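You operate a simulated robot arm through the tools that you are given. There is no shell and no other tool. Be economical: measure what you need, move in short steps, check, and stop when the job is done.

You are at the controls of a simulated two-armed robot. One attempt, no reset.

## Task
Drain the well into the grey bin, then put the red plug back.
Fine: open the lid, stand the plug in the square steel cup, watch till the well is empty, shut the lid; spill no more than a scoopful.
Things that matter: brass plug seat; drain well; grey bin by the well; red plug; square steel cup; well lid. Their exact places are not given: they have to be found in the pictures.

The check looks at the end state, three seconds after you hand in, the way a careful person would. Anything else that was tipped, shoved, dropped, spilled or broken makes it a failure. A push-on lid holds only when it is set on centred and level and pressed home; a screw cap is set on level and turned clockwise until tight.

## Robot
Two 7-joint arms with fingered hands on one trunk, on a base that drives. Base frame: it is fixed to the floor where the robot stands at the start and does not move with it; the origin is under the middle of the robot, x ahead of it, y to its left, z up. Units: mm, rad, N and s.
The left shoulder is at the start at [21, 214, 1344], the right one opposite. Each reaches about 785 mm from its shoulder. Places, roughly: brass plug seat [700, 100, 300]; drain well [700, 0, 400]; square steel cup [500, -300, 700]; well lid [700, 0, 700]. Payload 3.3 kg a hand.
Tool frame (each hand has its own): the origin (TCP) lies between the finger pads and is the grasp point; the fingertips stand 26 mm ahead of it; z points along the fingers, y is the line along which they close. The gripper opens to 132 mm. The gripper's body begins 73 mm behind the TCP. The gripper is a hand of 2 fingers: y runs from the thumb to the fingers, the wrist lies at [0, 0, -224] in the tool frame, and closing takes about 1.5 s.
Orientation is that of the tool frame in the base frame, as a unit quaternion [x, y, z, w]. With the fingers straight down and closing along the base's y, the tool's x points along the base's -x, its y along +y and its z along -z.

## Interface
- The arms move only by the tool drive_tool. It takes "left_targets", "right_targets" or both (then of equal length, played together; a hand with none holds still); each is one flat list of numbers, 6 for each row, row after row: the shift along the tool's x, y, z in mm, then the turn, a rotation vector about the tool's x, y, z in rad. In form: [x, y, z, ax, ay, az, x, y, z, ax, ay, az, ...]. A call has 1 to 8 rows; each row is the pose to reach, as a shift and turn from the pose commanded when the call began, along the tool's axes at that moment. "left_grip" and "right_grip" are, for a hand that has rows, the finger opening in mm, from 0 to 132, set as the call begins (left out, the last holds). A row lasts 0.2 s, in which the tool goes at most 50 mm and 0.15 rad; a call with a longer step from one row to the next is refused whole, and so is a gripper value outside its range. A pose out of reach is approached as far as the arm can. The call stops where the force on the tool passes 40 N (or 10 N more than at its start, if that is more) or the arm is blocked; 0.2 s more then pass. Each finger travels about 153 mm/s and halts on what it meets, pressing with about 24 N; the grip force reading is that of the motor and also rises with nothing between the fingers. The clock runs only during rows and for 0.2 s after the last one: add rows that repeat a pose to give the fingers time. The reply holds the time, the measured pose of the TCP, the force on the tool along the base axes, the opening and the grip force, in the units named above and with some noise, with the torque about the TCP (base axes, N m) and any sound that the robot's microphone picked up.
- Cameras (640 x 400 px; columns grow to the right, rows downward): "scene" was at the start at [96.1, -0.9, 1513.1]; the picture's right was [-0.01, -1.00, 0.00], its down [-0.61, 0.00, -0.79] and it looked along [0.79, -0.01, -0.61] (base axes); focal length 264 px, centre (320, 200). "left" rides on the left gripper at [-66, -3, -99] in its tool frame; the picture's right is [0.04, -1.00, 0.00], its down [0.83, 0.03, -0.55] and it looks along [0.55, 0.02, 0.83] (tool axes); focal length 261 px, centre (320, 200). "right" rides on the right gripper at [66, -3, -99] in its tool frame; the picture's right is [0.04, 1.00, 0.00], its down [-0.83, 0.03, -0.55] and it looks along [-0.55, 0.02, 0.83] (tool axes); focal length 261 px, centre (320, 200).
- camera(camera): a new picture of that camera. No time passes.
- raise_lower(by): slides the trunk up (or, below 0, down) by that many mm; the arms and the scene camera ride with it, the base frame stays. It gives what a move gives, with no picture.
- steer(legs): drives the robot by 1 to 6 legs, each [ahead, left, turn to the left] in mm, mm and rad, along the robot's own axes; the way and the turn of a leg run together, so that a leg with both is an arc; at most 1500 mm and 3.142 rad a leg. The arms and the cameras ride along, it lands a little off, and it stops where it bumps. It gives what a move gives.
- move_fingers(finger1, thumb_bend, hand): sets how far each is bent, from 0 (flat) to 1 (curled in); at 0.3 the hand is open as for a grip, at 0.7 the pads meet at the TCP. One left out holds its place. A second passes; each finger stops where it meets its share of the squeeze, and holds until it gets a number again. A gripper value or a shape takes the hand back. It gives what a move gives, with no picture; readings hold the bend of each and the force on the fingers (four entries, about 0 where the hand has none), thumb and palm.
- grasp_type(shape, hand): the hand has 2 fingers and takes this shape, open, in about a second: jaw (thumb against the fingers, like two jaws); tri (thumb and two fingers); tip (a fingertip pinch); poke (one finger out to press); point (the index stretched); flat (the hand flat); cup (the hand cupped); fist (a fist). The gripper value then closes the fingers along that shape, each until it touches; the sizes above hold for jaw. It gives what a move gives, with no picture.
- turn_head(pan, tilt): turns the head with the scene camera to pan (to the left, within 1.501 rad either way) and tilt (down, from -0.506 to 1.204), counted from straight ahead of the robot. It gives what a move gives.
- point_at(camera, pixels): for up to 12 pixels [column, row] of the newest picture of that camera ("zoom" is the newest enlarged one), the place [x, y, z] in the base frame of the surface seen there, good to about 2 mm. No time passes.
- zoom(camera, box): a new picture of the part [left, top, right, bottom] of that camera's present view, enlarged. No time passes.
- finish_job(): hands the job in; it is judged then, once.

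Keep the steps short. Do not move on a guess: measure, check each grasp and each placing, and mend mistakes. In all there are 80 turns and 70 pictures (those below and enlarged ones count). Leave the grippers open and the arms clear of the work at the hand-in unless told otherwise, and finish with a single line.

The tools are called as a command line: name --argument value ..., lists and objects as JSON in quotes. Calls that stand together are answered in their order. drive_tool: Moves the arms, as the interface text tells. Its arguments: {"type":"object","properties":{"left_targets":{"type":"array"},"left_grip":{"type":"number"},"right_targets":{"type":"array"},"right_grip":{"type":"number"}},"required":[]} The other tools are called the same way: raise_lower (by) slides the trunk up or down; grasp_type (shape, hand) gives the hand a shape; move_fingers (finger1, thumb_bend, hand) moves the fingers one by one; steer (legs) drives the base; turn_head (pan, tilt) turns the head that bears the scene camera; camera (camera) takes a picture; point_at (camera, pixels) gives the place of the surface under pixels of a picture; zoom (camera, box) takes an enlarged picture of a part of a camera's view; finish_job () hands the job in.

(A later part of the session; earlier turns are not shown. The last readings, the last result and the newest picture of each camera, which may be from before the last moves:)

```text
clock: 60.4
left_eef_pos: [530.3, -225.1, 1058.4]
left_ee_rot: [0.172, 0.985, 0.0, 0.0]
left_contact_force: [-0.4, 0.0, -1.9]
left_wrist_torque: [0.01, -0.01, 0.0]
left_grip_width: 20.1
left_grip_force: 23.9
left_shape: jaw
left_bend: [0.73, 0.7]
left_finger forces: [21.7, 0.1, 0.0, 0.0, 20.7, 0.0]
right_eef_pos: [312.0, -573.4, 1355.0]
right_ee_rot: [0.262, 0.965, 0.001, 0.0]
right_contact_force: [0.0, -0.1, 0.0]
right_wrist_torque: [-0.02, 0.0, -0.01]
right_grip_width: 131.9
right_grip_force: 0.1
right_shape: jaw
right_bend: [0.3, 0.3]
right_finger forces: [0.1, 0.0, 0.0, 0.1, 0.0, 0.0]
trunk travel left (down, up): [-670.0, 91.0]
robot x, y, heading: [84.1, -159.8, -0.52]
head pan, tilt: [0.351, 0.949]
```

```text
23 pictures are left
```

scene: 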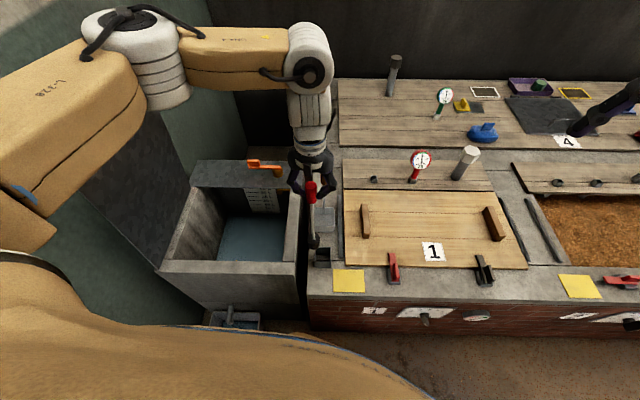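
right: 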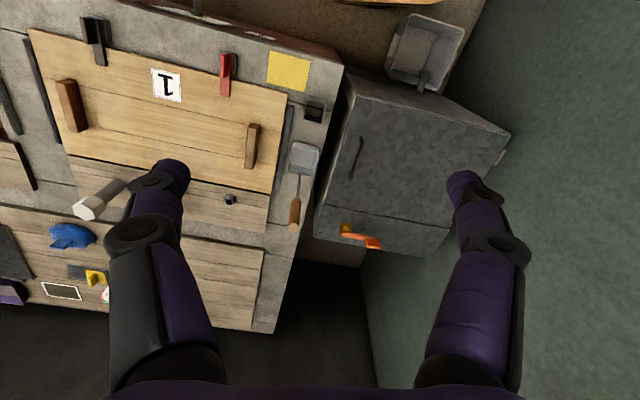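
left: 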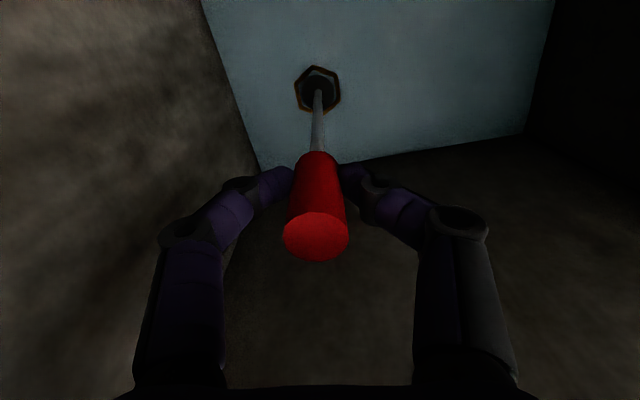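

Now a precise look at the cup and the plug's end.

zoom --camera "scene" --box '[280, 200, 370, 280]'

```text
5.00 times, centred on (325, 240) of scene
```

zoom: 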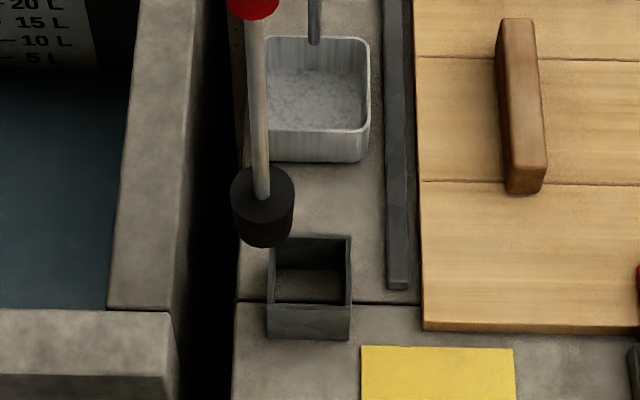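

point_at --camera "zoom" --pixels '[[262, 178], [262, 243], [232, 215], [292, 215], [272, 239], [348, 238], [269, 306], [350, 306], [310, 270], [310, 290], [310, 320]]'

```text
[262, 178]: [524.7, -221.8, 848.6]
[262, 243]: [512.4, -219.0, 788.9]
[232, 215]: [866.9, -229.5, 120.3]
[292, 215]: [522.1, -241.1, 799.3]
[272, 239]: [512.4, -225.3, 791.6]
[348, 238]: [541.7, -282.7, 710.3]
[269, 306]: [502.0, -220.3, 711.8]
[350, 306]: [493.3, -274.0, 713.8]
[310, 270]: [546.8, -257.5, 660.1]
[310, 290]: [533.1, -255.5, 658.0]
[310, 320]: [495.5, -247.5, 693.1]
```

Cup centre is (522,-252), inside about 46 mm. The stopper is about 37 mm wide, its bottom at z≈787. I'll centre it and go down to just above the rim.

drive_tool --left_targets '[-2.4, -28.3, 0, 0, 0, 0, -2.4, -28.3, 0, 0, 0, 0]'

raise_lower --by -60

zoom --camera "scene" --box '[285, 180, 375, 260]'

```text
clock: 61.0
left_eef_pos: [525.2, -251.4, 1058.8]
left_ee_rot: [0.172, 0.985, -0.001, -0.001]
left_contact_force: [0.5, -0.3, -2.2]
left_wrist_torque: [0.0, 0.03, 0.03]
left_grip_width: 20.3
left_grip_force: 23.9
left_shape: jaw
left_bend: [0.73, 0.7]
left_finger forces: [21.6, 0.1, 0.1, 0.0, 20.8, 0.0]
right_eef_pos: [312.7, -571.5, 1355.7]
right_ee_rot: [0.261, 0.965, -0.001, 0.0]
right_contact_force: [-0.3, -0.5, -0.1]
right_wrist_torque: [0.01, 0.02, -0.02]
right_grip_width: 131.9
right_grip_force: 0.0
right_shape: jaw
right_bend: [0.3, 0.3]
right_finger forces: [0.0, 0.0, 0.0, 0.0, 0.1, 0.0]
trunk travel left (down, up): [-670.0, 91.0]
robot x, y, heading: [84.6, -160.7, -0.531]
head pan, tilt: [0.351, 0.949]
```

```text
clock: 62.0
left_eef_pos: [523.9, -251.9, 998.9]
left_ee_rot: [0.171, 0.985, 0.0, -0.001]
left_contact_force: [-0.2, -0.9, -1.7]
left_wrist_torque: [-0.01, 0.01, -0.03]
left_grip_width: 20.1
left_grip_force: 23.9
left_shape: jaw
left_bend: [0.73, 0.7]
left_finger forces: [21.7, 0.1, 0.0, 0.1, 20.8, 0.0]
right_eef_pos: [311.7, -572.5, 1294.3]
right_ee_rot: [0.261, 0.965, -0.001, 0.0]
right_contact_force: [0.0, -0.2, -0.7]
right_wrist_torque: [-0.01, 0.0, -0.02]
right_grip_width: 131.9
right_grip_force: 0.1
right_shape: jaw
right_bend: [0.3, 0.3]
right_finger forces: [0.0, 0.0, 0.0, 0.0, 0.0, 0.0]
trunk travel left (down, up): [-610.0, 151.0]
robot x, y, heading: [87.1, -159.1, -0.527]
head pan, tilt: [0.351, 0.949]
```

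```text
5.00 times, centred on (330, 220) of scene
```

zoom: 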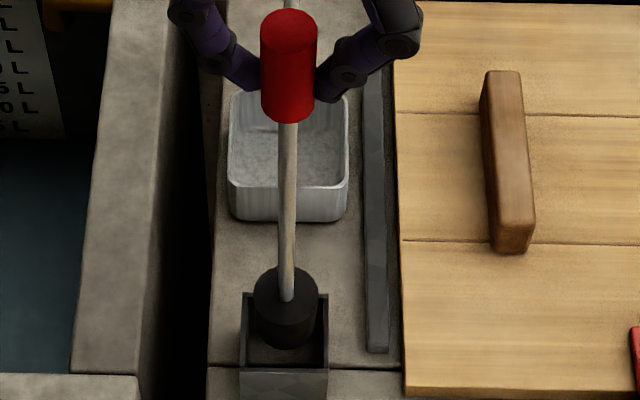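

It's centred left to right: stopper at column 285, cup spans 239–329. Checking front to back.

point_at --camera "zoom" --pixels '[[285, 345], [285, 330], [256, 315], [314, 315], [243, 296], [326, 296], [241, 370], [327, 370], [287, 290]]'

```text
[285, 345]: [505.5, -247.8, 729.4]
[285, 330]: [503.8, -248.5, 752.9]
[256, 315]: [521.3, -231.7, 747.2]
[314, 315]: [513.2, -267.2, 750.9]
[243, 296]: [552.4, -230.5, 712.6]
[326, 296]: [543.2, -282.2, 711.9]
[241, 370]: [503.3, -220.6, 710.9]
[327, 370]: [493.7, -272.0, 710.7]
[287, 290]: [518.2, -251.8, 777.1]
```

The stopper centre (522.5,-252) matches the cup (523,-251). Going down into it.

raise_lower --by -58

raise_lower --by -6

zoom --camera "scene" --box '[285, 150, 375, 230]'

```text
clock: 62.9
left_eef_pos: [524.3, -253.7, 939.6]
left_ee_rot: [0.172, 0.985, 0.0, -0.001]
left_contact_force: [0.5, 0.2, -1.6]
left_wrist_torque: [0.02, -0.04, 0.01]
left_grip_width: 20.1
left_grip_force: 23.7
left_shape: jaw
left_bend: [0.73, 0.7]
left_finger forces: [21.6, 0.1, 0.0, 0.0, 20.9, 0.1]
right_eef_pos: [312.3, -572.2, 1237.5]
right_ee_rot: [0.26, 0.966, -0.001, 0.001]
right_contact_force: [-0.2, 0.1, 1.2]
right_wrist_torque: [-0.01, 0.02, 0.0]
right_grip_width: 132.0
right_grip_force: 0.0
right_shape: jaw
right_bend: [0.3, 0.3]
right_finger forces: [0.1, 0.1, 0.1, 0.0, 0.0, 0.0]
trunk travel left (down, up): [-552.0, 209.0]
robot x, y, heading: [81.8, -156.2, -0.527]
head pan, tilt: [0.351, 0.949]
```

```text
clock: 63.5
left_eef_pos: [524.9, -253.6, 936.3]
left_ee_rot: [0.172, 0.985, 0.0, -0.001]
left_contact_force: [0.1, -0.1, 14.9]
left_wrist_torque: [0.04, 0.0, -0.01]
left_grip_width: 20.9
left_grip_force: 23.5
left_shape: jaw
left_bend: [0.73, 0.71]
left_finger forces: [25.8, 0.0, 0.1, 0.0, 24.9, 0.0]
right_eef_pos: [311.2, -573.1, 1232.1]
right_ee_rot: [0.261, 0.965, 0.0, 0.001]
right_contact_force: [1.1, 0.0, 0.0]
right_wrist_torque: [-0.03, 0.01, 0.01]
right_grip_width: 131.9
right_grip_force: 0.1
right_shape: jaw
right_bend: [0.3, 0.3]
right_finger forces: [0.0, 0.0, 0.0, 0.0, 0.0, 0.0]
trunk travel left (down, up): [-546.0, 215.0]
robot x, y, heading: [82.8, -160.4, -0.529]
head pan, tilt: [0.351, 0.949]
```

```text
5.00 times, centred on (330, 190) of scene
```

zoom: 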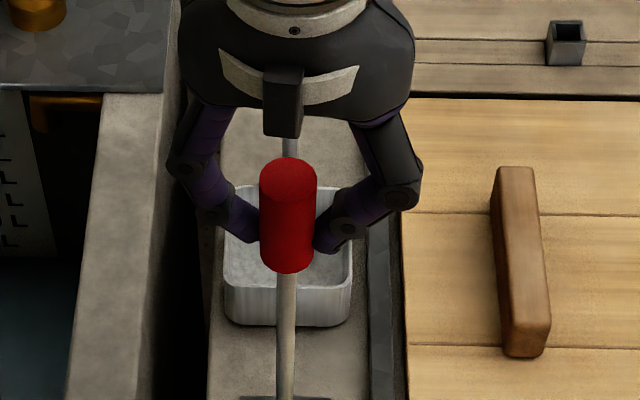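

The plug is down on the cup's floor (15 N). I'll open the fingers to let it stand, keeping them around it as a guard, and let time pass for draining.

drive_tool --left_targets '[0, 0, 0, 0, 0, 0, 0, 0, 0, 0, 0, 0, 0, 0, 0, 0, 0, 0, 0, 0, 0, 0, 0, 0, 0, 0, 0, 0, 0, 0, 0, 0, 0, 0, 0, 0, 0, 0, 0, 0, 0, 0, 0, 0, 0, 0, 0, 0]' --left_grip 44

turn_head --pan 0.6 --tilt 0.95

camera --camera "scene"

```text
clock: 65.3
left_eef_pos: [525.5, -252.9, 934.1]
left_ee_rot: [0.173, 0.985, 0.001, -0.001]
left_contact_force: [-0.1, 0.0, 0.6]
left_wrist_torque: [-0.02, 0.01, -0.01]
left_grip_width: 43.6
left_grip_force: 0.0
left_shape: jaw
left_bend: [0.74, 0.7]
left_finger forces: [0.0, 0.0, 0.0, 0.0, 0.1, 0.1]
right_eef_pos: [312.4, -572.0, 1231.1]
right_ee_rot: [0.262, 0.965, 0.0, 0.0]
right_contact_force: [-0.2, 0.3, 0.4]
right_wrist_torque: [0.0, 0.0, 0.0]
right_grip_width: 131.7
right_grip_force: 0.0
right_shape: jaw
right_bend: [0.3, 0.3]
right_finger forces: [0.0, 0.0, 0.0, 0.0, 0.1, 0.0]
trunk travel left (down, up): [-546.0, 215.0]
robot x, y, heading: [83.8, -160.6, -0.526]
head pan, tilt: [0.351, 0.949]
```

```text
clock: 66.0
left_eef_pos: [524.5, -254.0, 934.8]
left_ee_rot: [0.171, 0.985, 0.0, -0.001]
left_contact_force: [-0.1, -0.4, 0.1]
left_wrist_torque: [0.01, 0.03, 0.01]
left_grip_width: 43.7
left_grip_force: 0.1
left_shape: jaw
left_bend: [0.74, 0.7]
left_finger forces: [0.1, 0.0, 0.0, 0.1, 0.1, 0.0]
right_eef_pos: [311.8, -572.7, 1230.4]
right_ee_rot: [0.262, 0.965, -0.001, 0.0]
right_contact_force: [0.9, -1.2, -1.1]
right_wrist_torque: [0.02, -0.03, -0.04]
right_grip_width: 132.0
right_grip_force: 0.1
right_shape: jaw
right_bend: [0.3, 0.3]
right_finger forces: [0.0, 0.0, 0.0, 0.0, 0.1, 0.0]
trunk travel left (down, up): [-546.0, 215.0]
robot x, y, heading: [86.7, -161.3, -0.528]
head pan, tilt: [0.6, 0.949]
```

```text
19 pictures are left
```

scene: 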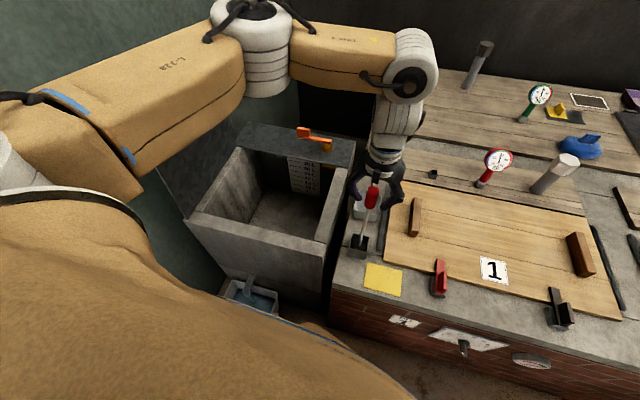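

The well floor already looks dry. A close look at it and at the spout.

zoom --camera "scene" --box '[190, 120, 370, 330]'

drive_tool --left_targets '[0, 0, 0, 0, 0, 0, 0, 0, 0, 0, 0, 0, 0, 0, 0, 0, 0, 0, 0, 0, 0, 0, 0, 0, 0, 0, 0, 0, 0, 0, 0, 0, 0, 0, 0, 0, 0, 0, 0, 0, 0, 0, 0, 0, 0, 0, 0, 0]'

drive_tool --left_targets '[0, 0, 0, 0, 0, 0, 0, 0, 0, 0, 0, 0, 0, 0, 0, 0, 0, 0, 0, 0, 0, 0, 0, 0, 0, 0, 0, 0, 0, 0, 0, 0, 0, 0, 0, 0, 0, 0, 0, 0, 0, 0, 0, 0, 0, 0, 0, 0]'

drive_tool --left_targets '[0, 0, 0, 0, 0, 0, 0, 0, 0, 0, 0, 0, 0, 0, 0, 0, 0, 0, 0, 0, 0, 0, 0, 0, 0, 0, 0, 0, 0, 0, 0, 0, 0, 0, 0, 0, 0, 0, 0, 0, 0, 0, 0, 0, 0, 0, 0, 0]'

zoom --camera "scene" --box '[190, 120, 370, 330]'

```text
1.90 times, centred on (280, 225) of scene
```

zoom: 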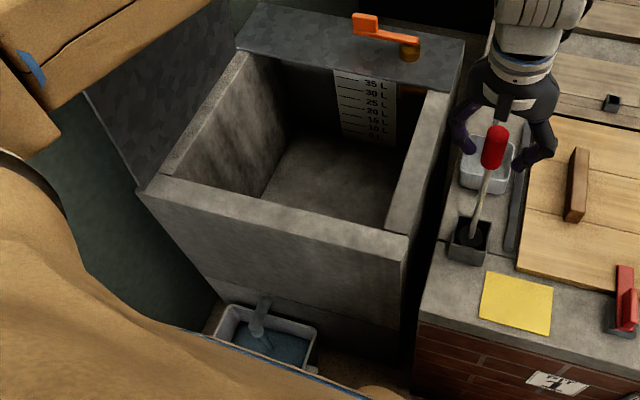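

```text
clock: 67.8
left_eef_pos: [524.5, -251.3, 933.6]
left_ee_rot: [0.172, 0.985, 0.001, -0.001]
left_contact_force: [-0.3, 0.2, -1.1]
left_wrist_torque: [-0.05, -0.02, -0.01]
left_grip_width: 43.6
left_grip_force: 0.1
left_shape: jaw
left_bend: [0.74, 0.7]
left_finger forces: [0.0, 0.0, 0.0, 0.0, 0.0, 0.0]
right_eef_pos: [310.9, -571.8, 1230.9]
right_ee_rot: [0.262, 0.965, 0.0, 0.0]
right_contact_force: [-0.3, -0.3, -0.8]
right_wrist_torque: [0.02, 0.04, -0.01]
right_grip_width: 131.8
right_grip_force: 0.0
right_shape: jaw
right_bend: [0.3, 0.3]
right_finger forces: [0.0, 0.1, 0.0, 0.0, 0.0, 0.0]
trunk travel left (down, up): [-546.0, 215.0]
robot x, y, heading: [83.3, -158.3, -0.525]
head pan, tilt: [0.6, 0.949]
```

```text
clock: 69.7
left_eef_pos: [524.5, -254.4, 935.0]
left_ee_rot: [0.172, 0.985, 0.001, -0.001]
left_contact_force: [-0.9, 0.9, 0.2]
left_wrist_torque: [0.01, 0.0, 0.0]
left_grip_width: 43.5
left_grip_force: 0.0
left_shape: jaw
left_bend: [0.74, 0.7]
left_finger forces: [0.0, 0.1, 0.0, 0.0, 0.0, 0.0]
right_eef_pos: [312.4, -572.3, 1230.8]
right_ee_rot: [0.261, 0.965, 0.0, 0.002]
right_contact_force: [-0.3, -0.3, 0.0]
right_wrist_torque: [-0.02, 0.04, -0.01]
right_grip_width: 131.9
right_grip_force: 0.0
right_shape: jaw
right_bend: [0.3, 0.3]
right_finger forces: [0.1, 0.1, 0.1, 0.0, 0.0, 0.0]
trunk travel left (down, up): [-546.0, 215.0]
robot x, y, heading: [84.5, -158.5, -0.525]
head pan, tilt: [0.6, 0.949]
```

```text
clock: 71.5
left_eef_pos: [524.2, -253.3, 933.7]
left_ee_rot: [0.172, 0.985, 0.0, 0.0]
left_contact_force: [0.8, 0.5, 0.6]
left_wrist_torque: [0.0, 0.05, -0.01]
left_grip_width: 43.7
left_grip_force: 0.0
left_shape: jaw
left_bend: [0.74, 0.7]
left_finger forces: [0.0, 0.0, 0.0, 0.0, 0.0, 0.0]
right_eef_pos: [312.2, -572.6, 1231.5]
right_ee_rot: [0.261, 0.965, 0.0, 0.0]
right_contact_force: [-0.4, -0.5, -0.5]
right_wrist_torque: [-0.01, 0.02, -0.02]
right_grip_width: 131.8
right_grip_force: 0.0
right_shape: jaw
right_bend: [0.3, 0.3]
right_finger forces: [0.0, 0.0, 0.0, 0.0, 0.0, 0.0]
trunk travel left (down, up): [-546.0, 215.0]
robot x, y, heading: [84.3, -160.0, -0.53]
head pan, tilt: [0.6, 0.949]
```

```text
1.90 times, centred on (280, 225) of scene
```

zoom: 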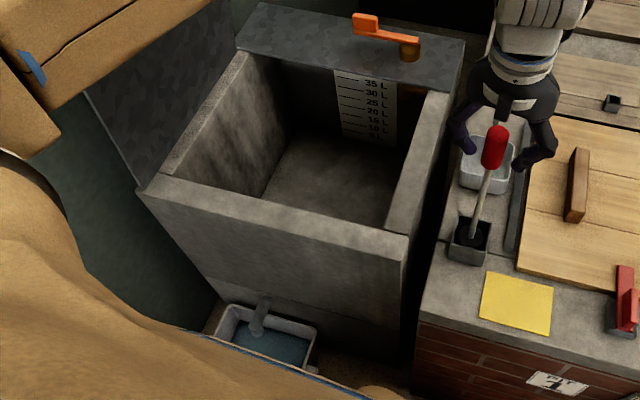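

The floor is bare. I'll check that the spout has stopped, and that the seat is clear.

zoom --camera "scene" --box '[245, 270, 285, 310]'

drive_tool --left_targets '[0, 0, 0, 0, 0, 0, 0, 0, 0, 0, 0, 0, 0, 0, 0, 0, 0, 0, 0, 0, 0, 0, 0, 0, 0, 0, 0, 0, 0, 0]' --left_grip 0

```text
10.00 times, centred on (265, 290) of scene
```

zoom: 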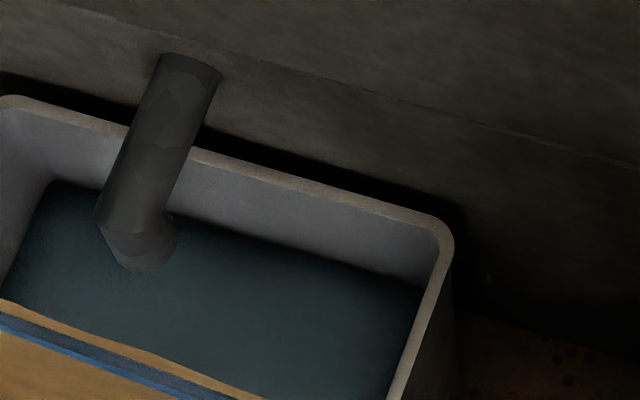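

```text
clock: 72.7
left_eef_pos: [523.8, -253.2, 934.4]
left_ee_rot: [0.172, 0.985, 0.0, -0.001]
left_contact_force: [0.4, 0.9, -0.6]
left_wrist_torque: [0.03, -0.01, -0.02]
left_grip_width: 20.0
left_grip_force: 23.6
left_shape: jaw
left_bend: [0.73, 0.7]
left_finger forces: [21.3, 0.1, 0.0, 0.0, 21.4, 0.1]
right_eef_pos: [311.4, -573.3, 1231.1]
right_ee_rot: [0.261, 0.965, 0.001, 0.0]
right_contact_force: [0.4, 0.2, -0.1]
right_wrist_torque: [-0.01, 0.02, 0.03]
right_grip_width: 131.7
right_grip_force: 0.1
right_shape: jaw
right_bend: [0.3, 0.3]
right_finger forces: [0.0, 0.0, 0.1, 0.1, 0.1, 0.0]
trunk travel left (down, up): [-546.0, 215.0]
robot x, y, heading: [88.3, -160.1, -0.52]
head pan, tilt: [0.6, 0.949]
```

The flow has stopped, the well is empty and the bin isn't overfull. The plug is gripped again, so I'll lift it out of the cup and carry it back.

raise_lower --by 125

drive_tool --left_targets '[-2.8, 48.5, 0, 0, 0, 0, -5.6, 97, 0, 0, 0, 0, -8.4, 145.5, 0, 0, 0, 0, -11.2, 194, 0, 0, 0, 0, -14, 242.5, 0, 0, 0, 0, -16.8, 291, 0, 0, 0, 0, -19.6, 339.5, 0, 0, 0, 0, -22.4, 388, 0, 0, 0, 0]'

drive_tool --left_targets '[-1.2, 20, 0, 0, 0, 0, -1.2, 20, 0, 0, 0, 0]'

camera --camera "scene"

```text
clock: 74.2
left_eef_pos: [524.6, -252.6, 1059.4]
left_ee_rot: [0.172, 0.985, 0.0, -0.001]
left_contact_force: [0.3, -0.2, -1.6]
left_wrist_torque: [-0.03, -0.04, -0.01]
left_grip_width: 19.9
left_grip_force: 24.4
left_shape: jaw
left_bend: [0.73, 0.7]
left_finger forces: [21.4, 0.0, 0.0, 0.1, 21.4, 0.0]
right_eef_pos: [312.5, -573.5, 1355.6]
right_ee_rot: [0.261, 0.965, 0.001, 0.001]
right_contact_force: [-0.2, 0.5, -0.3]
right_wrist_torque: [-0.03, 0.0, -0.01]
right_grip_width: 131.8
right_grip_force: 0.0
right_shape: jaw
right_bend: [0.3, 0.3]
right_finger forces: [0.1, 0.1, 0.1, 0.0, 0.0, 0.1]
trunk travel left (down, up): [-671.0, 90.0]
robot x, y, heading: [88.2, -157.8, -0.529]
head pan, tilt: [0.6, 0.949]
```

```text
clock: 76.0
left_eef_pos: [680.3, 108.7, 1058.8]
left_ee_rot: [0.171, 0.985, -0.001, -0.001]
left_contact_force: [-0.4, -0.6, -2.3]
left_wrist_torque: [-0.06, 0.04, 0.0]
left_grip_width: 20.0
left_grip_force: 24.7
left_shape: jaw
left_bend: [0.73, 0.7]
left_finger forces: [21.8, 0.0, 0.1, 0.0, 22.0, 0.1]
right_eef_pos: [312.8, -571.8, 1356.1]
right_ee_rot: [0.262, 0.965, 0.0, 0.0]
right_contact_force: [-0.1, -0.7, -0.2]
right_wrist_torque: [-0.03, 0.02, 0.03]
right_grip_width: 131.9
right_grip_force: 0.0
right_shape: jaw
right_bend: [0.3, 0.3]
right_finger forces: [0.0, 0.0, 0.0, 0.1, 0.0, 0.0]
trunk travel left (down, up): [-671.0, 90.0]
robot x, y, heading: [86.6, -159.8, -0.528]
head pan, tilt: [0.6, 0.949]
```

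```text
clock: 76.6
left_eef_pos: [687.8, 125.1, 1058.7]
left_ee_rot: [0.172, 0.985, 0.0, -0.001]
left_contact_force: [-0.1, 0.3, -2.6]
left_wrist_torque: [0.0, 0.01, 0.01]
left_grip_width: 20.1
left_grip_force: 24.4
left_shape: jaw
left_bend: [0.73, 0.7]
left_finger forces: [21.7, 0.0, 0.0, 0.0, 21.9, 0.0]
right_eef_pos: [313.8, -573.1, 1355.8]
right_ee_rot: [0.262, 0.965, -0.001, 0.0]
right_contact_force: [0.1, -0.7, -0.3]
right_wrist_torque: [0.01, -0.01, 0.0]
right_grip_width: 131.9
right_grip_force: 0.1
right_shape: jaw
right_bend: [0.3, 0.3]
right_finger forces: [0.0, 0.0, 0.0, 0.0, 0.0, 0.1]
trunk travel left (down, up): [-671.0, 90.0]
robot x, y, heading: [85.0, -156.9, -0.528]
head pan, tilt: [0.6, 0.949]
```

```text
15 pictures are left
```

scene: 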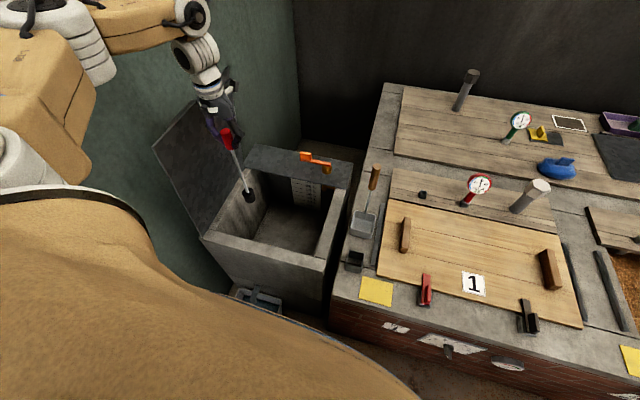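

I'm about over the seat. I'll lower the trunk 300 mm into the well, then check against my reference (684,123).

raise_lower --by -330

camera --camera "left"

```text
clock: 79.8
left_eef_pos: [684.5, 123.2, 729.5]
left_ee_rot: [0.172, 0.985, 0.0, -0.001]
left_contact_force: [0.6, 0.6, -1.5]
left_wrist_torque: [-0.02, 0.01, 0.0]
left_grip_width: 20.1
left_grip_force: 24.0
left_shape: jaw
left_bend: [0.73, 0.7]
left_finger forces: [22.0, 0.1, 0.0, 0.1, 21.9, 0.0]
right_eef_pos: [312.3, -571.8, 1026.7]
right_ee_rot: [0.261, 0.965, 0.0, 0.0]
right_contact_force: [-1.0, 0.2, 0.4]
right_wrist_torque: [0.01, 0.01, 0.01]
right_grip_width: 131.5
right_grip_force: 0.1
right_shape: jaw
right_bend: [0.3, 0.3]
right_finger forces: [0.1, 0.1, 0.0, 0.0, 0.1, 0.1]
trunk travel left (down, up): [-341.0, 420.0]
robot x, y, heading: [82.9, -161.8, -0.524]
head pan, tilt: [0.6, 0.949]
```

```text
14 pictures are left
```

left: 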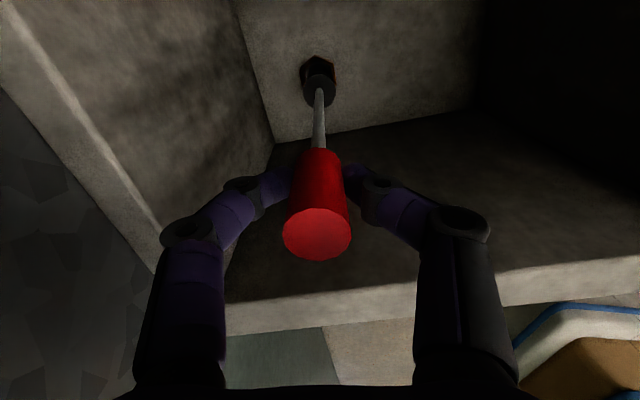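

The reading matches the reference and the stopper lies over the seat. Lowering to just above seated depth, then in short steps.

raise_lower --by -95

raise_lower --by -14

raise_lower --by -8

camera --camera "left"

```text
clock: 81.1
left_eef_pos: [685.1, 122.1, 634.3]
left_ee_rot: [0.171, 0.985, 0.0, 0.0]
left_contact_force: [0.5, -0.4, -1.9]
left_wrist_torque: [-0.04, 0.0, 0.0]
left_grip_width: 20.1
left_grip_force: 23.8
left_shape: jaw
left_bend: [0.73, 0.7]
left_finger forces: [21.9, 0.1, 0.0, 0.0, 21.9, 0.1]
right_eef_pos: [311.9, -571.9, 930.4]
right_ee_rot: [0.261, 0.965, 0.0, 0.0]
right_contact_force: [0.9, -0.2, 0.1]
right_wrist_torque: [0.0, -0.01, -0.03]
right_grip_width: 132.0
right_grip_force: 0.0
right_shape: jaw
right_bend: [0.3, 0.3]
right_finger forces: [0.1, 0.1, 0.0, 0.1, 0.1, 0.1]
trunk travel left (down, up): [-246.0, 515.0]
robot x, y, heading: [85.4, -160.3, -0.528]
head pan, tilt: [0.6, 0.949]
```

```text
clock: 81.8
left_eef_pos: [686.4, 122.6, 621.0]
left_ee_rot: [0.172, 0.985, 0.0, -0.001]
left_contact_force: [-0.1, 0.2, -2.4]
left_wrist_torque: [0.02, 0.01, -0.01]
left_grip_width: 20.0
left_grip_force: 24.2
left_shape: jaw
left_bend: [0.73, 0.7]
left_finger forces: [22.0, 0.0, 0.0, 0.0, 21.9, 0.0]
right_eef_pos: [312.4, -572.5, 917.7]
right_ee_rot: [0.262, 0.965, 0.0, 0.001]
right_contact_force: [-0.2, 0.4, 0.6]
right_wrist_torque: [-0.01, 0.0, 0.01]
right_grip_width: 131.8
right_grip_force: 0.0
right_shape: jaw
right_bend: [0.3, 0.3]
right_finger forces: [0.0, 0.0, 0.1, 0.0, 0.1, 0.0]
trunk travel left (down, up): [-232.0, 529.0]
robot x, y, heading: [83.2, -159.4, -0.529]
head pan, tilt: [0.6, 0.949]
```

```text
clock: 82.3
left_eef_pos: [685.4, 121.8, 613.1]
left_ee_rot: [0.171, 0.985, 0.0, -0.001]
left_contact_force: [-2.1, 0.6, 11.3]
left_wrist_torque: [0.04, 0.07, 0.0]
left_grip_width: 20.5
left_grip_force: 23.2
left_shape: jaw
left_bend: [0.73, 0.71]
left_finger forces: [24.7, 0.0, 0.0, 0.0, 25.0, 0.1]
right_eef_pos: [311.2, -572.9, 910.0]
right_ee_rot: [0.261, 0.965, 0.0, 0.001]
right_contact_force: [0.0, 0.1, -0.6]
right_wrist_torque: [0.01, 0.01, 0.01]
right_grip_width: 132.0
right_grip_force: 0.1
right_shape: jaw
right_bend: [0.3, 0.3]
right_finger forces: [0.0, 0.1, 0.0, 0.0, 0.0, 0.0]
trunk travel left (down, up): [-224.0, 537.0]
robot x, y, heading: [86.0, -162.1, -0.526]
head pan, tilt: [0.6, 0.949]
```

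```text
13 pictures are left
```

left: 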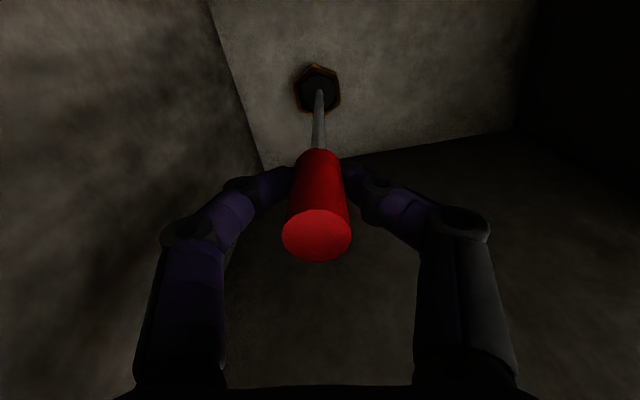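

It meets the seat at the right depth, with the brass ring all round. I'll press 5 mm more to seat it, then open.

raise_lower --by -5

drive_tool --left_targets '[0, 0, 0, 0, 0, 0, 0, 0, 0, 0, 0, 0, 0, 0, 0, 0, 0, 0, 0, 0, 0, 0, 0, 0]' --left_grip 80

zoom --camera "left" --box '[240, 30, 400, 280]'

point_at --camera "left" --pixels '[[316, 235], [320, 130], [310, 100], [297, 95], [340, 95]]'

```text
clock: 82.9
left_eef_pos: [683.8, 121.6, 610.7]
left_ee_rot: [0.171, 0.985, -0.001, 0.002]
left_contact_force: [-3.2, -0.7, 33.5]
left_wrist_torque: [0.05, 0.03, -0.01]
left_grip_width: 24.1
left_grip_force: 23.9
left_shape: jaw
left_bend: [0.74, 0.72]
left_finger forces: [30.1, 0.0, 0.0, 0.0, 30.9, 0.1]
right_eef_pos: [309.3, -573.2, 904.4]
right_ee_rot: [0.262, 0.965, 0.001, 0.001]
right_contact_force: [-0.5, 0.4, 0.6]
right_wrist_torque: [0.0, -0.03, -0.01]
right_grip_width: 131.8
right_grip_force: 0.0
right_shape: jaw
right_bend: [0.3, 0.3]
right_finger forces: [0.0, 0.1, 0.1, 0.0, 0.1, 0.0]
trunk travel left (down, up): [-219.0, 542.0]
robot x, y, heading: [85.3, -159.3, -0.526]
head pan, tilt: [0.6, 0.949]
```

```text
clock: 83.9
left_eef_pos: [685.3, 123.3, 608.2]
left_ee_rot: [0.172, 0.985, 0.0, -0.002]
left_contact_force: [-0.2, -0.3, -0.2]
left_wrist_torque: [-0.03, -0.01, 0.01]
left_grip_width: 79.5
left_grip_force: 0.1
left_shape: jaw
left_bend: [0.71, 0.71]
left_finger forces: [0.1, 0.1, 0.0, 0.0, 0.0, 0.1]
right_eef_pos: [312.4, -573.3, 903.4]
right_ee_rot: [0.261, 0.965, 0.0, 0.0]
right_contact_force: [-0.8, 0.3, -0.3]
right_wrist_torque: [0.0, 0.0, 0.0]
right_grip_width: 131.9
right_grip_force: 0.0
right_shape: jaw
right_bend: [0.3, 0.3]
right_finger forces: [0.0, 0.0, 0.1, 0.1, 0.0, 0.1]
trunk travel left (down, up): [-219.0, 542.0]
robot x, y, heading: [89.2, -157.9, -0.531]
head pan, tilt: [0.6, 0.949]
```

```text
1.60 times, centred on (320, 155) of left
```

zoom: 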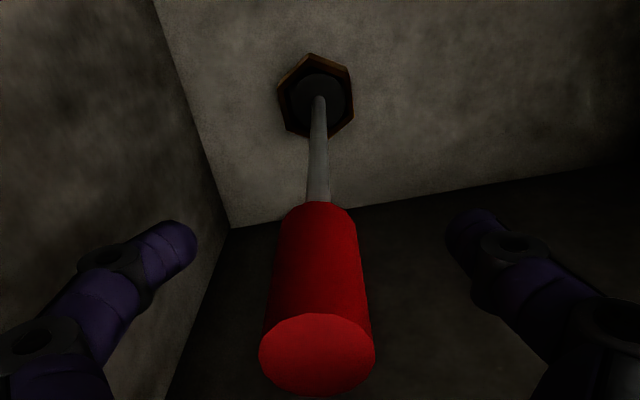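

```text
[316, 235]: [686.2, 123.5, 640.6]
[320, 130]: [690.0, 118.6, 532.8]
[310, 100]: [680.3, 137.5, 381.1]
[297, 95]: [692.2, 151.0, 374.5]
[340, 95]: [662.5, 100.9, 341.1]
```

The knob top is back at z=640.6, the same as before, and the stopper sits inside the brass ring. I'll raise out with the fingers open and look at the lid.

raise_lower --by 535

steer --legs '[[-22, 45, 0]]'

turn_head --pan 0.95 --tilt 0.75

camera --camera "scene"

```text
refused: 535 is not a number from -400 to 400
```

```text
clock: 84.7
left_eef_pos: [678.4, 130.5, 607.1]
left_ee_rot: [0.188, 0.982, 0.007, -0.008]
left_contact_force: [-0.1, 0.3, -0.4]
left_wrist_torque: [0.0, 0.01, -0.02]
left_grip_width: 79.7
left_grip_force: 0.0
left_shape: jaw
left_bend: [0.71, 0.71]
left_finger forces: [0.0, 0.0, 0.0, 0.0, 0.0, 0.0]
right_eef_pos: [306.2, -557.7, 903.3]
right_ee_rot: [0.264, 0.965, 0.005, 0.002]
right_contact_force: [0.2, -0.8, 0.5]
right_wrist_torque: [0.02, 0.01, -0.02]
right_grip_width: 132.1
right_grip_force: 0.1
right_shape: jaw
right_bend: [0.3, 0.3]
right_finger forces: [0.0, 0.0, 0.0, 0.1, 0.0, 0.0]
trunk travel left (down, up): [-219.0, 542.0]
robot x, y, heading: [81.8, -138.4, -0.533]
head pan, tilt: [0.6, 0.949]
stopped in leg 1: the robot was blocked; the commanded pose is now the measured one
```

```text
clock: 85.5
left_eef_pos: [680.1, 133.1, 606.9]
left_ee_rot: [0.186, 0.983, 0.009, -0.008]
left_contact_force: [0.1, -0.4, 0.2]
left_wrist_torque: [-0.01, 0.0, 0.01]
left_grip_width: 79.6
left_grip_force: 0.1
left_shape: jaw
left_bend: [0.71, 0.71]
left_finger forces: [0.0, 0.0, 0.0, 0.0, 0.1, 0.1]
right_eef_pos: [307.1, -558.7, 901.4]
right_ee_rot: [0.263, 0.965, 0.006, 0.002]
right_contact_force: [-0.5, 0.6, 0.4]
right_wrist_torque: [0.0, -0.04, 0.03]
right_grip_width: 132.0
right_grip_force: 0.0
right_shape: jaw
right_bend: [0.3, 0.3]
right_finger forces: [0.1, 0.0, 0.0, 0.0, 0.1, 0.1]
trunk travel left (down, up): [-219.0, 542.0]
robot x, y, heading: [83.5, -134.4, -0.531]
head pan, tilt: [0.949, 0.75]
```

```text
11 pictures are left
```

scene: 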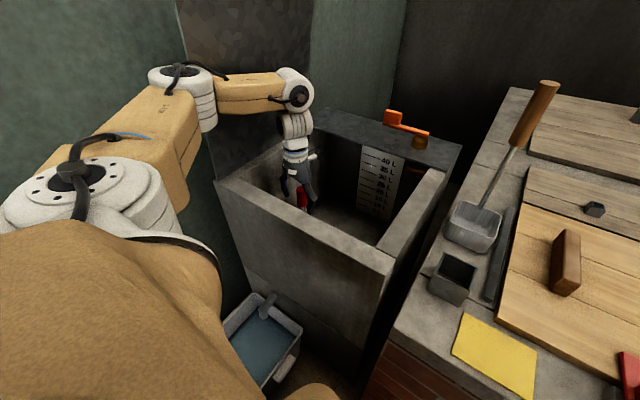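

The raise was refused (the limit is 400), so the base moved while the hand was still low. The elbow touched and stopped it, but there's no force on the hand. Raising now in two parts.

raise_lower --by 200

raise_lower --by 335

turn_head --pan 0.9 --tilt 0.85

camera --camera "scene"

```text
clock: 87.7
left_eef_pos: [678.8, 125.1, 808.0]
left_ee_rot: [0.19, 0.982, 0.011, -0.01]
left_contact_force: [-1.1, 0.2, -0.8]
left_wrist_torque: [0.01, 0.01, 0.0]
left_grip_width: 80.0
left_grip_force: 0.0
left_shape: jaw
left_bend: [0.71, 0.71]
left_finger forces: [0.0, 0.0, 0.1, 0.1, 0.0, 0.1]
right_eef_pos: [306.0, -563.8, 1098.5]
right_ee_rot: [0.263, 0.965, 0.007, 0.0]
right_contact_force: [-0.2, 0.5, 0.0]
right_wrist_torque: [-0.02, 0.02, -0.02]
right_grip_width: 131.9
right_grip_force: 0.0
right_shape: jaw
right_bend: [0.3, 0.3]
right_finger forces: [0.0, 0.1, 0.0, 0.0, 0.1, 0.0]
trunk travel left (down, up): [-419.0, 342.0]
robot x, y, heading: [87.6, -138.7, -0.529]
head pan, tilt: [0.949, 0.75]
```

```text
clock: 91.0
left_eef_pos: [682.0, 137.2, 1138.3]
left_ee_rot: [0.184, 0.983, 0.005, -0.008]
left_contact_force: [-1.7, -10.9, 0.5]
left_wrist_torque: [0.13, -0.03, -0.1]
left_grip_width: 66.9
left_grip_force: 0.2
left_shape: jaw
left_bend: [0.72, 0.71]
left_finger forces: [10.5, 0.0, 0.0, 0.0, 0.0, 0.1]
right_eef_pos: [311.2, -553.2, 1437.7]
right_ee_rot: [0.263, 0.965, 0.001, 0.0]
right_contact_force: [0.9, -0.4, -0.3]
right_wrist_torque: [0.0, -0.02, 0.0]
right_grip_width: 132.1
right_grip_force: 0.1
right_shape: jaw
right_bend: [0.3, 0.3]
right_finger forces: [0.1, 0.0, 0.1, 0.0, 0.1, 0.0]
trunk travel left (down, up): [-754.0, 7.0]
robot x, y, heading: [82.3, -137.0, -0.533]
head pan, tilt: [0.949, 0.75]
```

```text
clock: 91.7
left_eef_pos: [681.8, 137.3, 1137.8]
left_ee_rot: [0.185, 0.983, 0.004, -0.01]
left_contact_force: [-2.5, -9.4, 2.0]
left_wrist_torque: [0.15, -0.05, -0.06]
left_grip_width: 67.1
left_grip_force: 0.1
left_shape: jaw
left_bend: [0.72, 0.71]
left_finger forces: [10.3, 0.1, 0.0, 0.1, 0.0, 0.0]
right_eef_pos: [309.7, -551.6, 1439.1]
right_ee_rot: [0.263, 0.965, 0.0, 0.0]
right_contact_force: [-0.3, 0.5, 0.2]
right_wrist_torque: [0.01, -0.01, 0.02]
right_grip_width: 131.7
right_grip_force: 0.1
right_shape: jaw
right_bend: [0.3, 0.3]
right_finger forces: [0.1, 0.0, 0.0, 0.1, 0.0, 0.1]
trunk travel left (down, up): [-754.0, 7.0]
robot x, y, heading: [86.7, -136.6, -0.534]
head pan, tilt: [0.901, 0.85]
```

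```text
10 pictures are left
```

scene: 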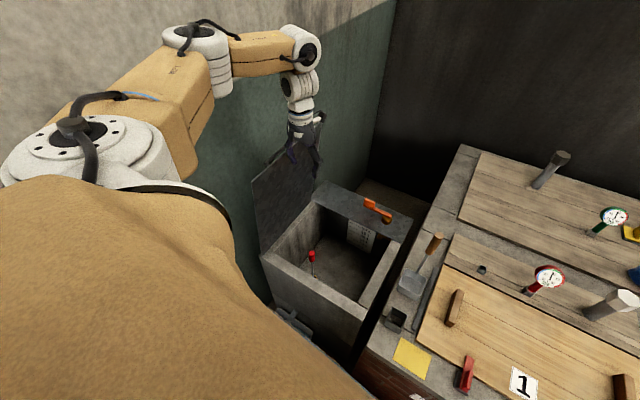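

The left finger touches the inside of the raised lid. I'll measure the lid's top edge so that I can go over it and push from behind.

zoom --camera "scene" --box '[230, 100, 350, 220]'

drive_tool --left_targets '[0, -15, 0, 0, 0, 0, 0, -20, -35, 0, 0, 0, 0, -20, -75, 0, 0, 0, 0, -20, -75, 0, 0, 0]'

zoom --camera "scene" --box '[230, 60, 350, 220]'

```text
3.33 times, centred on (290, 160) of scene
```

zoom: 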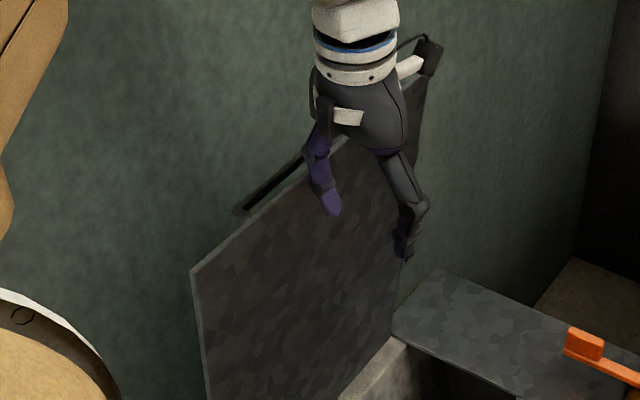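

```text
clock: 92.7
left_eef_pos: [679.8, 119.2, 1211.7]
left_ee_rot: [0.185, 0.983, 0.003, -0.009]
left_contact_force: [0.3, -0.5, -0.1]
left_wrist_torque: [0.02, -0.01, -0.02]
left_grip_width: 79.4
left_grip_force: 0.0
left_shape: jaw
left_bend: [0.71, 0.71]
left_finger forces: [0.0, 0.0, 0.0, 0.0, 0.0, 0.0]
right_eef_pos: [311.3, -550.3, 1439.1]
right_ee_rot: [0.263, 0.965, 0.0, -0.001]
right_contact_force: [-0.8, 0.4, -0.2]
right_wrist_torque: [0.01, 0.01, -0.01]
right_grip_width: 132.1
right_grip_force: 0.1
right_shape: jaw
right_bend: [0.3, 0.3]
right_finger forces: [0.0, 0.1, 0.0, 0.0, 0.0, 0.1]
trunk travel left (down, up): [-754.0, 7.0]
robot x, y, heading: [87.1, -135.0, -0.527]
head pan, tilt: [0.901, 0.85]
```

```text
2.50 times, centred on (290, 140) of scene
```

zoom: 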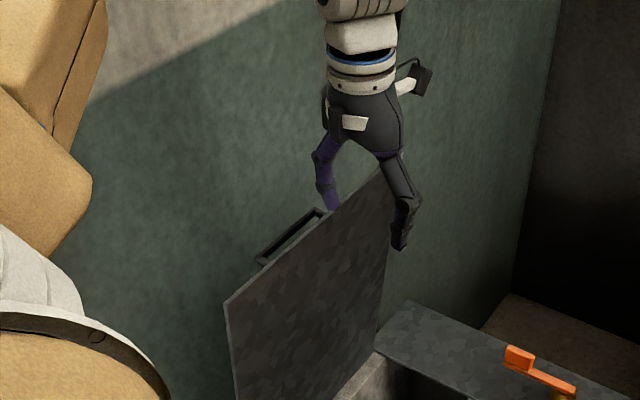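

point_at --camera "zoom" --pixels '[[228, 304], [290, 257], [330, 224], [384, 180], [262, 258], [315, 213], [245, 380], [332, 205]]'

```text
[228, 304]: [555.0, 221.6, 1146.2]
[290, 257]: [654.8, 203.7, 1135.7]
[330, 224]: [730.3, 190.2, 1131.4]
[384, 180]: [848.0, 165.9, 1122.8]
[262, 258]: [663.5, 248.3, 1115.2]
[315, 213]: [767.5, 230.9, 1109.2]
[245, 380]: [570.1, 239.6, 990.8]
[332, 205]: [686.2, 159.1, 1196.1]
```

The lid stands at 79°, with its top edge at z≈1123–1146. I'll close the fingers into a blunt stick and move over the edge, to behind the lid in front of the handle at about (615,250).

drive_tool --left_targets '[27, 24.6, 0, 0, 0, 0, 54, 49.2, 0, 0, 0, 0, 81, 73.8, 0, 0, 0, 0, 108, 98.5, 0, 0, 0, 0, 108, 98.5, 0, 0, 0, 0, 108, 98.5, 0, 0, 0, 0]' --left_grip 0

```text
clock: 94.1
left_eef_pos: [631.5, 227.0, 1207.9]
left_ee_rot: [0.185, 0.983, 0.003, -0.01]
left_contact_force: [-0.5, 0.5, 0.0]
left_wrist_torque: [0.02, 0.03, 0.01]
left_grip_width: 0.0
left_grip_force: 24.0
left_shape: jaw
left_bend: [0.62, 0.7]
left_finger forces: [0.0, 0.0, 0.1, 0.1, 0.0, 0.0]
left hand out of reach, approached as far as the arm can: row 4, 5, 6
right_eef_pos: [312.4, -549.7, 1439.5]
right_ee_rot: [0.263, 0.965, -0.001, 0.0]
right_contact_force: [0.4, 0.8, 1.7]
right_wrist_torque: [-0.02, -0.02, 0.0]
right_grip_width: 132.0
right_grip_force: 0.0
right_shape: jaw
right_bend: [0.3, 0.3]
right_finger forces: [0.0, 0.0, 0.0, 0.1, 0.0, 0.0]
trunk travel left (down, up): [-754.0, 7.0]
robot x, y, heading: [85.7, -135.3, -0.53]
head pan, tilt: [0.901, 0.85]
```

I'm nearly there. A small left turn of the base brings the hand fully behind the lid, then I lower it.

steer --legs '[[0, 0, 0.05]]'

raise_lower --by -85

zoom --camera "scene" --box '[190, 30, 350, 220]'

```text
clock: 94.9
left_eef_pos: [612.1, 252.8, 1208.3]
left_ee_rot: [0.16, 0.987, 0.003, -0.01]
left_contact_force: [-0.5, -1.1, 0.1]
left_wrist_torque: [0.0, -0.02, -0.01]
left_grip_width: 0.1
left_grip_force: 23.8
left_shape: jaw
left_bend: [0.62, 0.7]
left_finger forces: [0.1, 0.0, 0.0, 0.0, 0.0, 0.1]
right_eef_pos: [332.0, -537.4, 1438.2]
right_ee_rot: [0.238, 0.971, 0.0, 0.0]
right_contact_force: [1.0, 0.1, 0.1]
right_wrist_torque: [0.03, 0.0, 0.02]
right_grip_width: 131.8
right_grip_force: 0.1
right_shape: jaw
right_bend: [0.3, 0.3]
right_finger forces: [0.1, 0.0, 0.0, 0.0, 0.0, 0.0]
trunk travel left (down, up): [-754.0, 7.0]
robot x, y, heading: [84.9, -136.8, -0.482]
head pan, tilt: [0.901, 0.85]
```

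```text
clock: 96.1
left_eef_pos: [611.8, 253.9, 1122.3]
left_ee_rot: [0.16, 0.987, 0.004, -0.009]
left_contact_force: [-1.0, 0.1, -1.0]
left_wrist_torque: [-0.05, 0.03, 0.0]
left_grip_width: 0.0
left_grip_force: 24.1
left_shape: jaw
left_bend: [0.62, 0.7]
left_finger forces: [0.1, 0.0, 0.0, 0.1, 0.4, 0.1]
right_eef_pos: [332.8, -539.4, 1354.4]
right_ee_rot: [0.237, 0.971, 0.0, 0.001]
right_contact_force: [-0.3, 0.7, 0.8]
right_wrist_torque: [0.0, 0.04, -0.02]
right_grip_width: 131.9
right_grip_force: 0.1
right_shape: jaw
right_bend: [0.3, 0.3]
right_finger forces: [0.0, 0.0, 0.0, 0.0, 0.0, 0.1]
trunk travel left (down, up): [-669.0, 92.0]
robot x, y, heading: [83.8, -139.5, -0.479]
head pan, tilt: [0.901, 0.85]
```

```text
2.11 times, centred on (270, 125) of scene
```

zoom: 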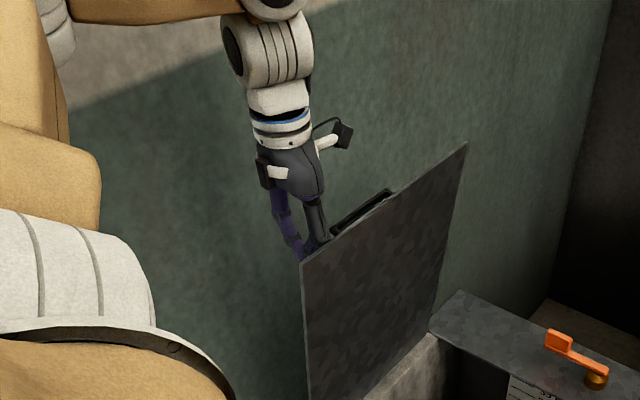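

The stick is now behind the lid in front of the handle. I'll push the lid to the right and then down along its arc.

drive_tool --left_targets '[-5, -41.7, 8, 0, 0, 0, -10, -82.4, 22, 0, 0, 0, -15, -124, 38, 0, 0, 0, -19.6, -162, 60, 0, 0, 0, -24, -200.6, 90, 0, 0, 0, -27.6, -228.4, 115, 0, 0, 0, -30, -249, 139, 0, 0, 0]'

camera --camera "scene"

```text
clock: 97.7
left_eef_pos: [556.0, 6.5, 981.5]
left_ee_rot: [0.16, 0.987, 0.003, -0.009]
left_contact_force: [-0.8, -0.2, 0.7]
left_wrist_torque: [0.02, -0.02, 0.01]
left_grip_width: 0.0
left_grip_force: 24.1
left_shape: jaw
left_bend: [0.62, 0.7]
left_finger forces: [0.0, 0.1, 0.0, 0.1, 0.0, 0.0]
right_eef_pos: [332.9, -539.5, 1353.1]
right_ee_rot: [0.238, 0.971, 0.0, 0.0]
right_contact_force: [0.1, 0.3, 1.2]
right_wrist_torque: [0.01, 0.02, 0.0]
right_grip_width: 131.8
right_grip_force: 0.1
right_shape: jaw
right_bend: [0.3, 0.3]
right_finger forces: [0.0, 0.0, 0.1, 0.0, 0.1, 0.1]
trunk travel left (down, up): [-669.0, 92.0]
robot x, y, heading: [87.1, -139.1, -0.481]
head pan, tilt: [0.901, 0.85]
```

```text
6 pictures are left
```

scene: 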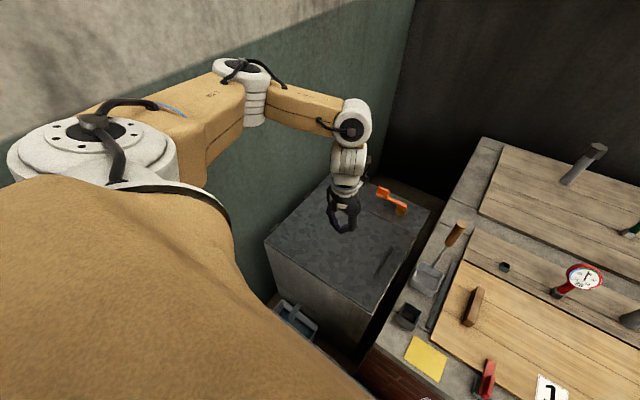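

The lid has gone down. Checking that it's fully shut.

zoom --camera "scene" --box '[255, 165, 455, 345]'

point_at --camera "scene" --pixels '[[300, 240], [375, 300], [405, 240], [345, 270], [290, 270], [320, 300], [395, 250]]'

```text
2.22 times, centred on (355, 255) of scene
```

zoom: 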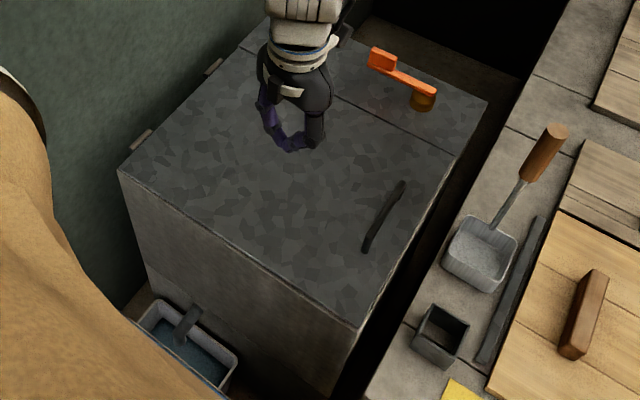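

```text
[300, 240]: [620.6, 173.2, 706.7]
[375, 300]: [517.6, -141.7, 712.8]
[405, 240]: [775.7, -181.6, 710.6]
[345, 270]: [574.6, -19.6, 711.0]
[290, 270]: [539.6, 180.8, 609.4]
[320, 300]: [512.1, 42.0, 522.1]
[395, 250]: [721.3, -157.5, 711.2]
```

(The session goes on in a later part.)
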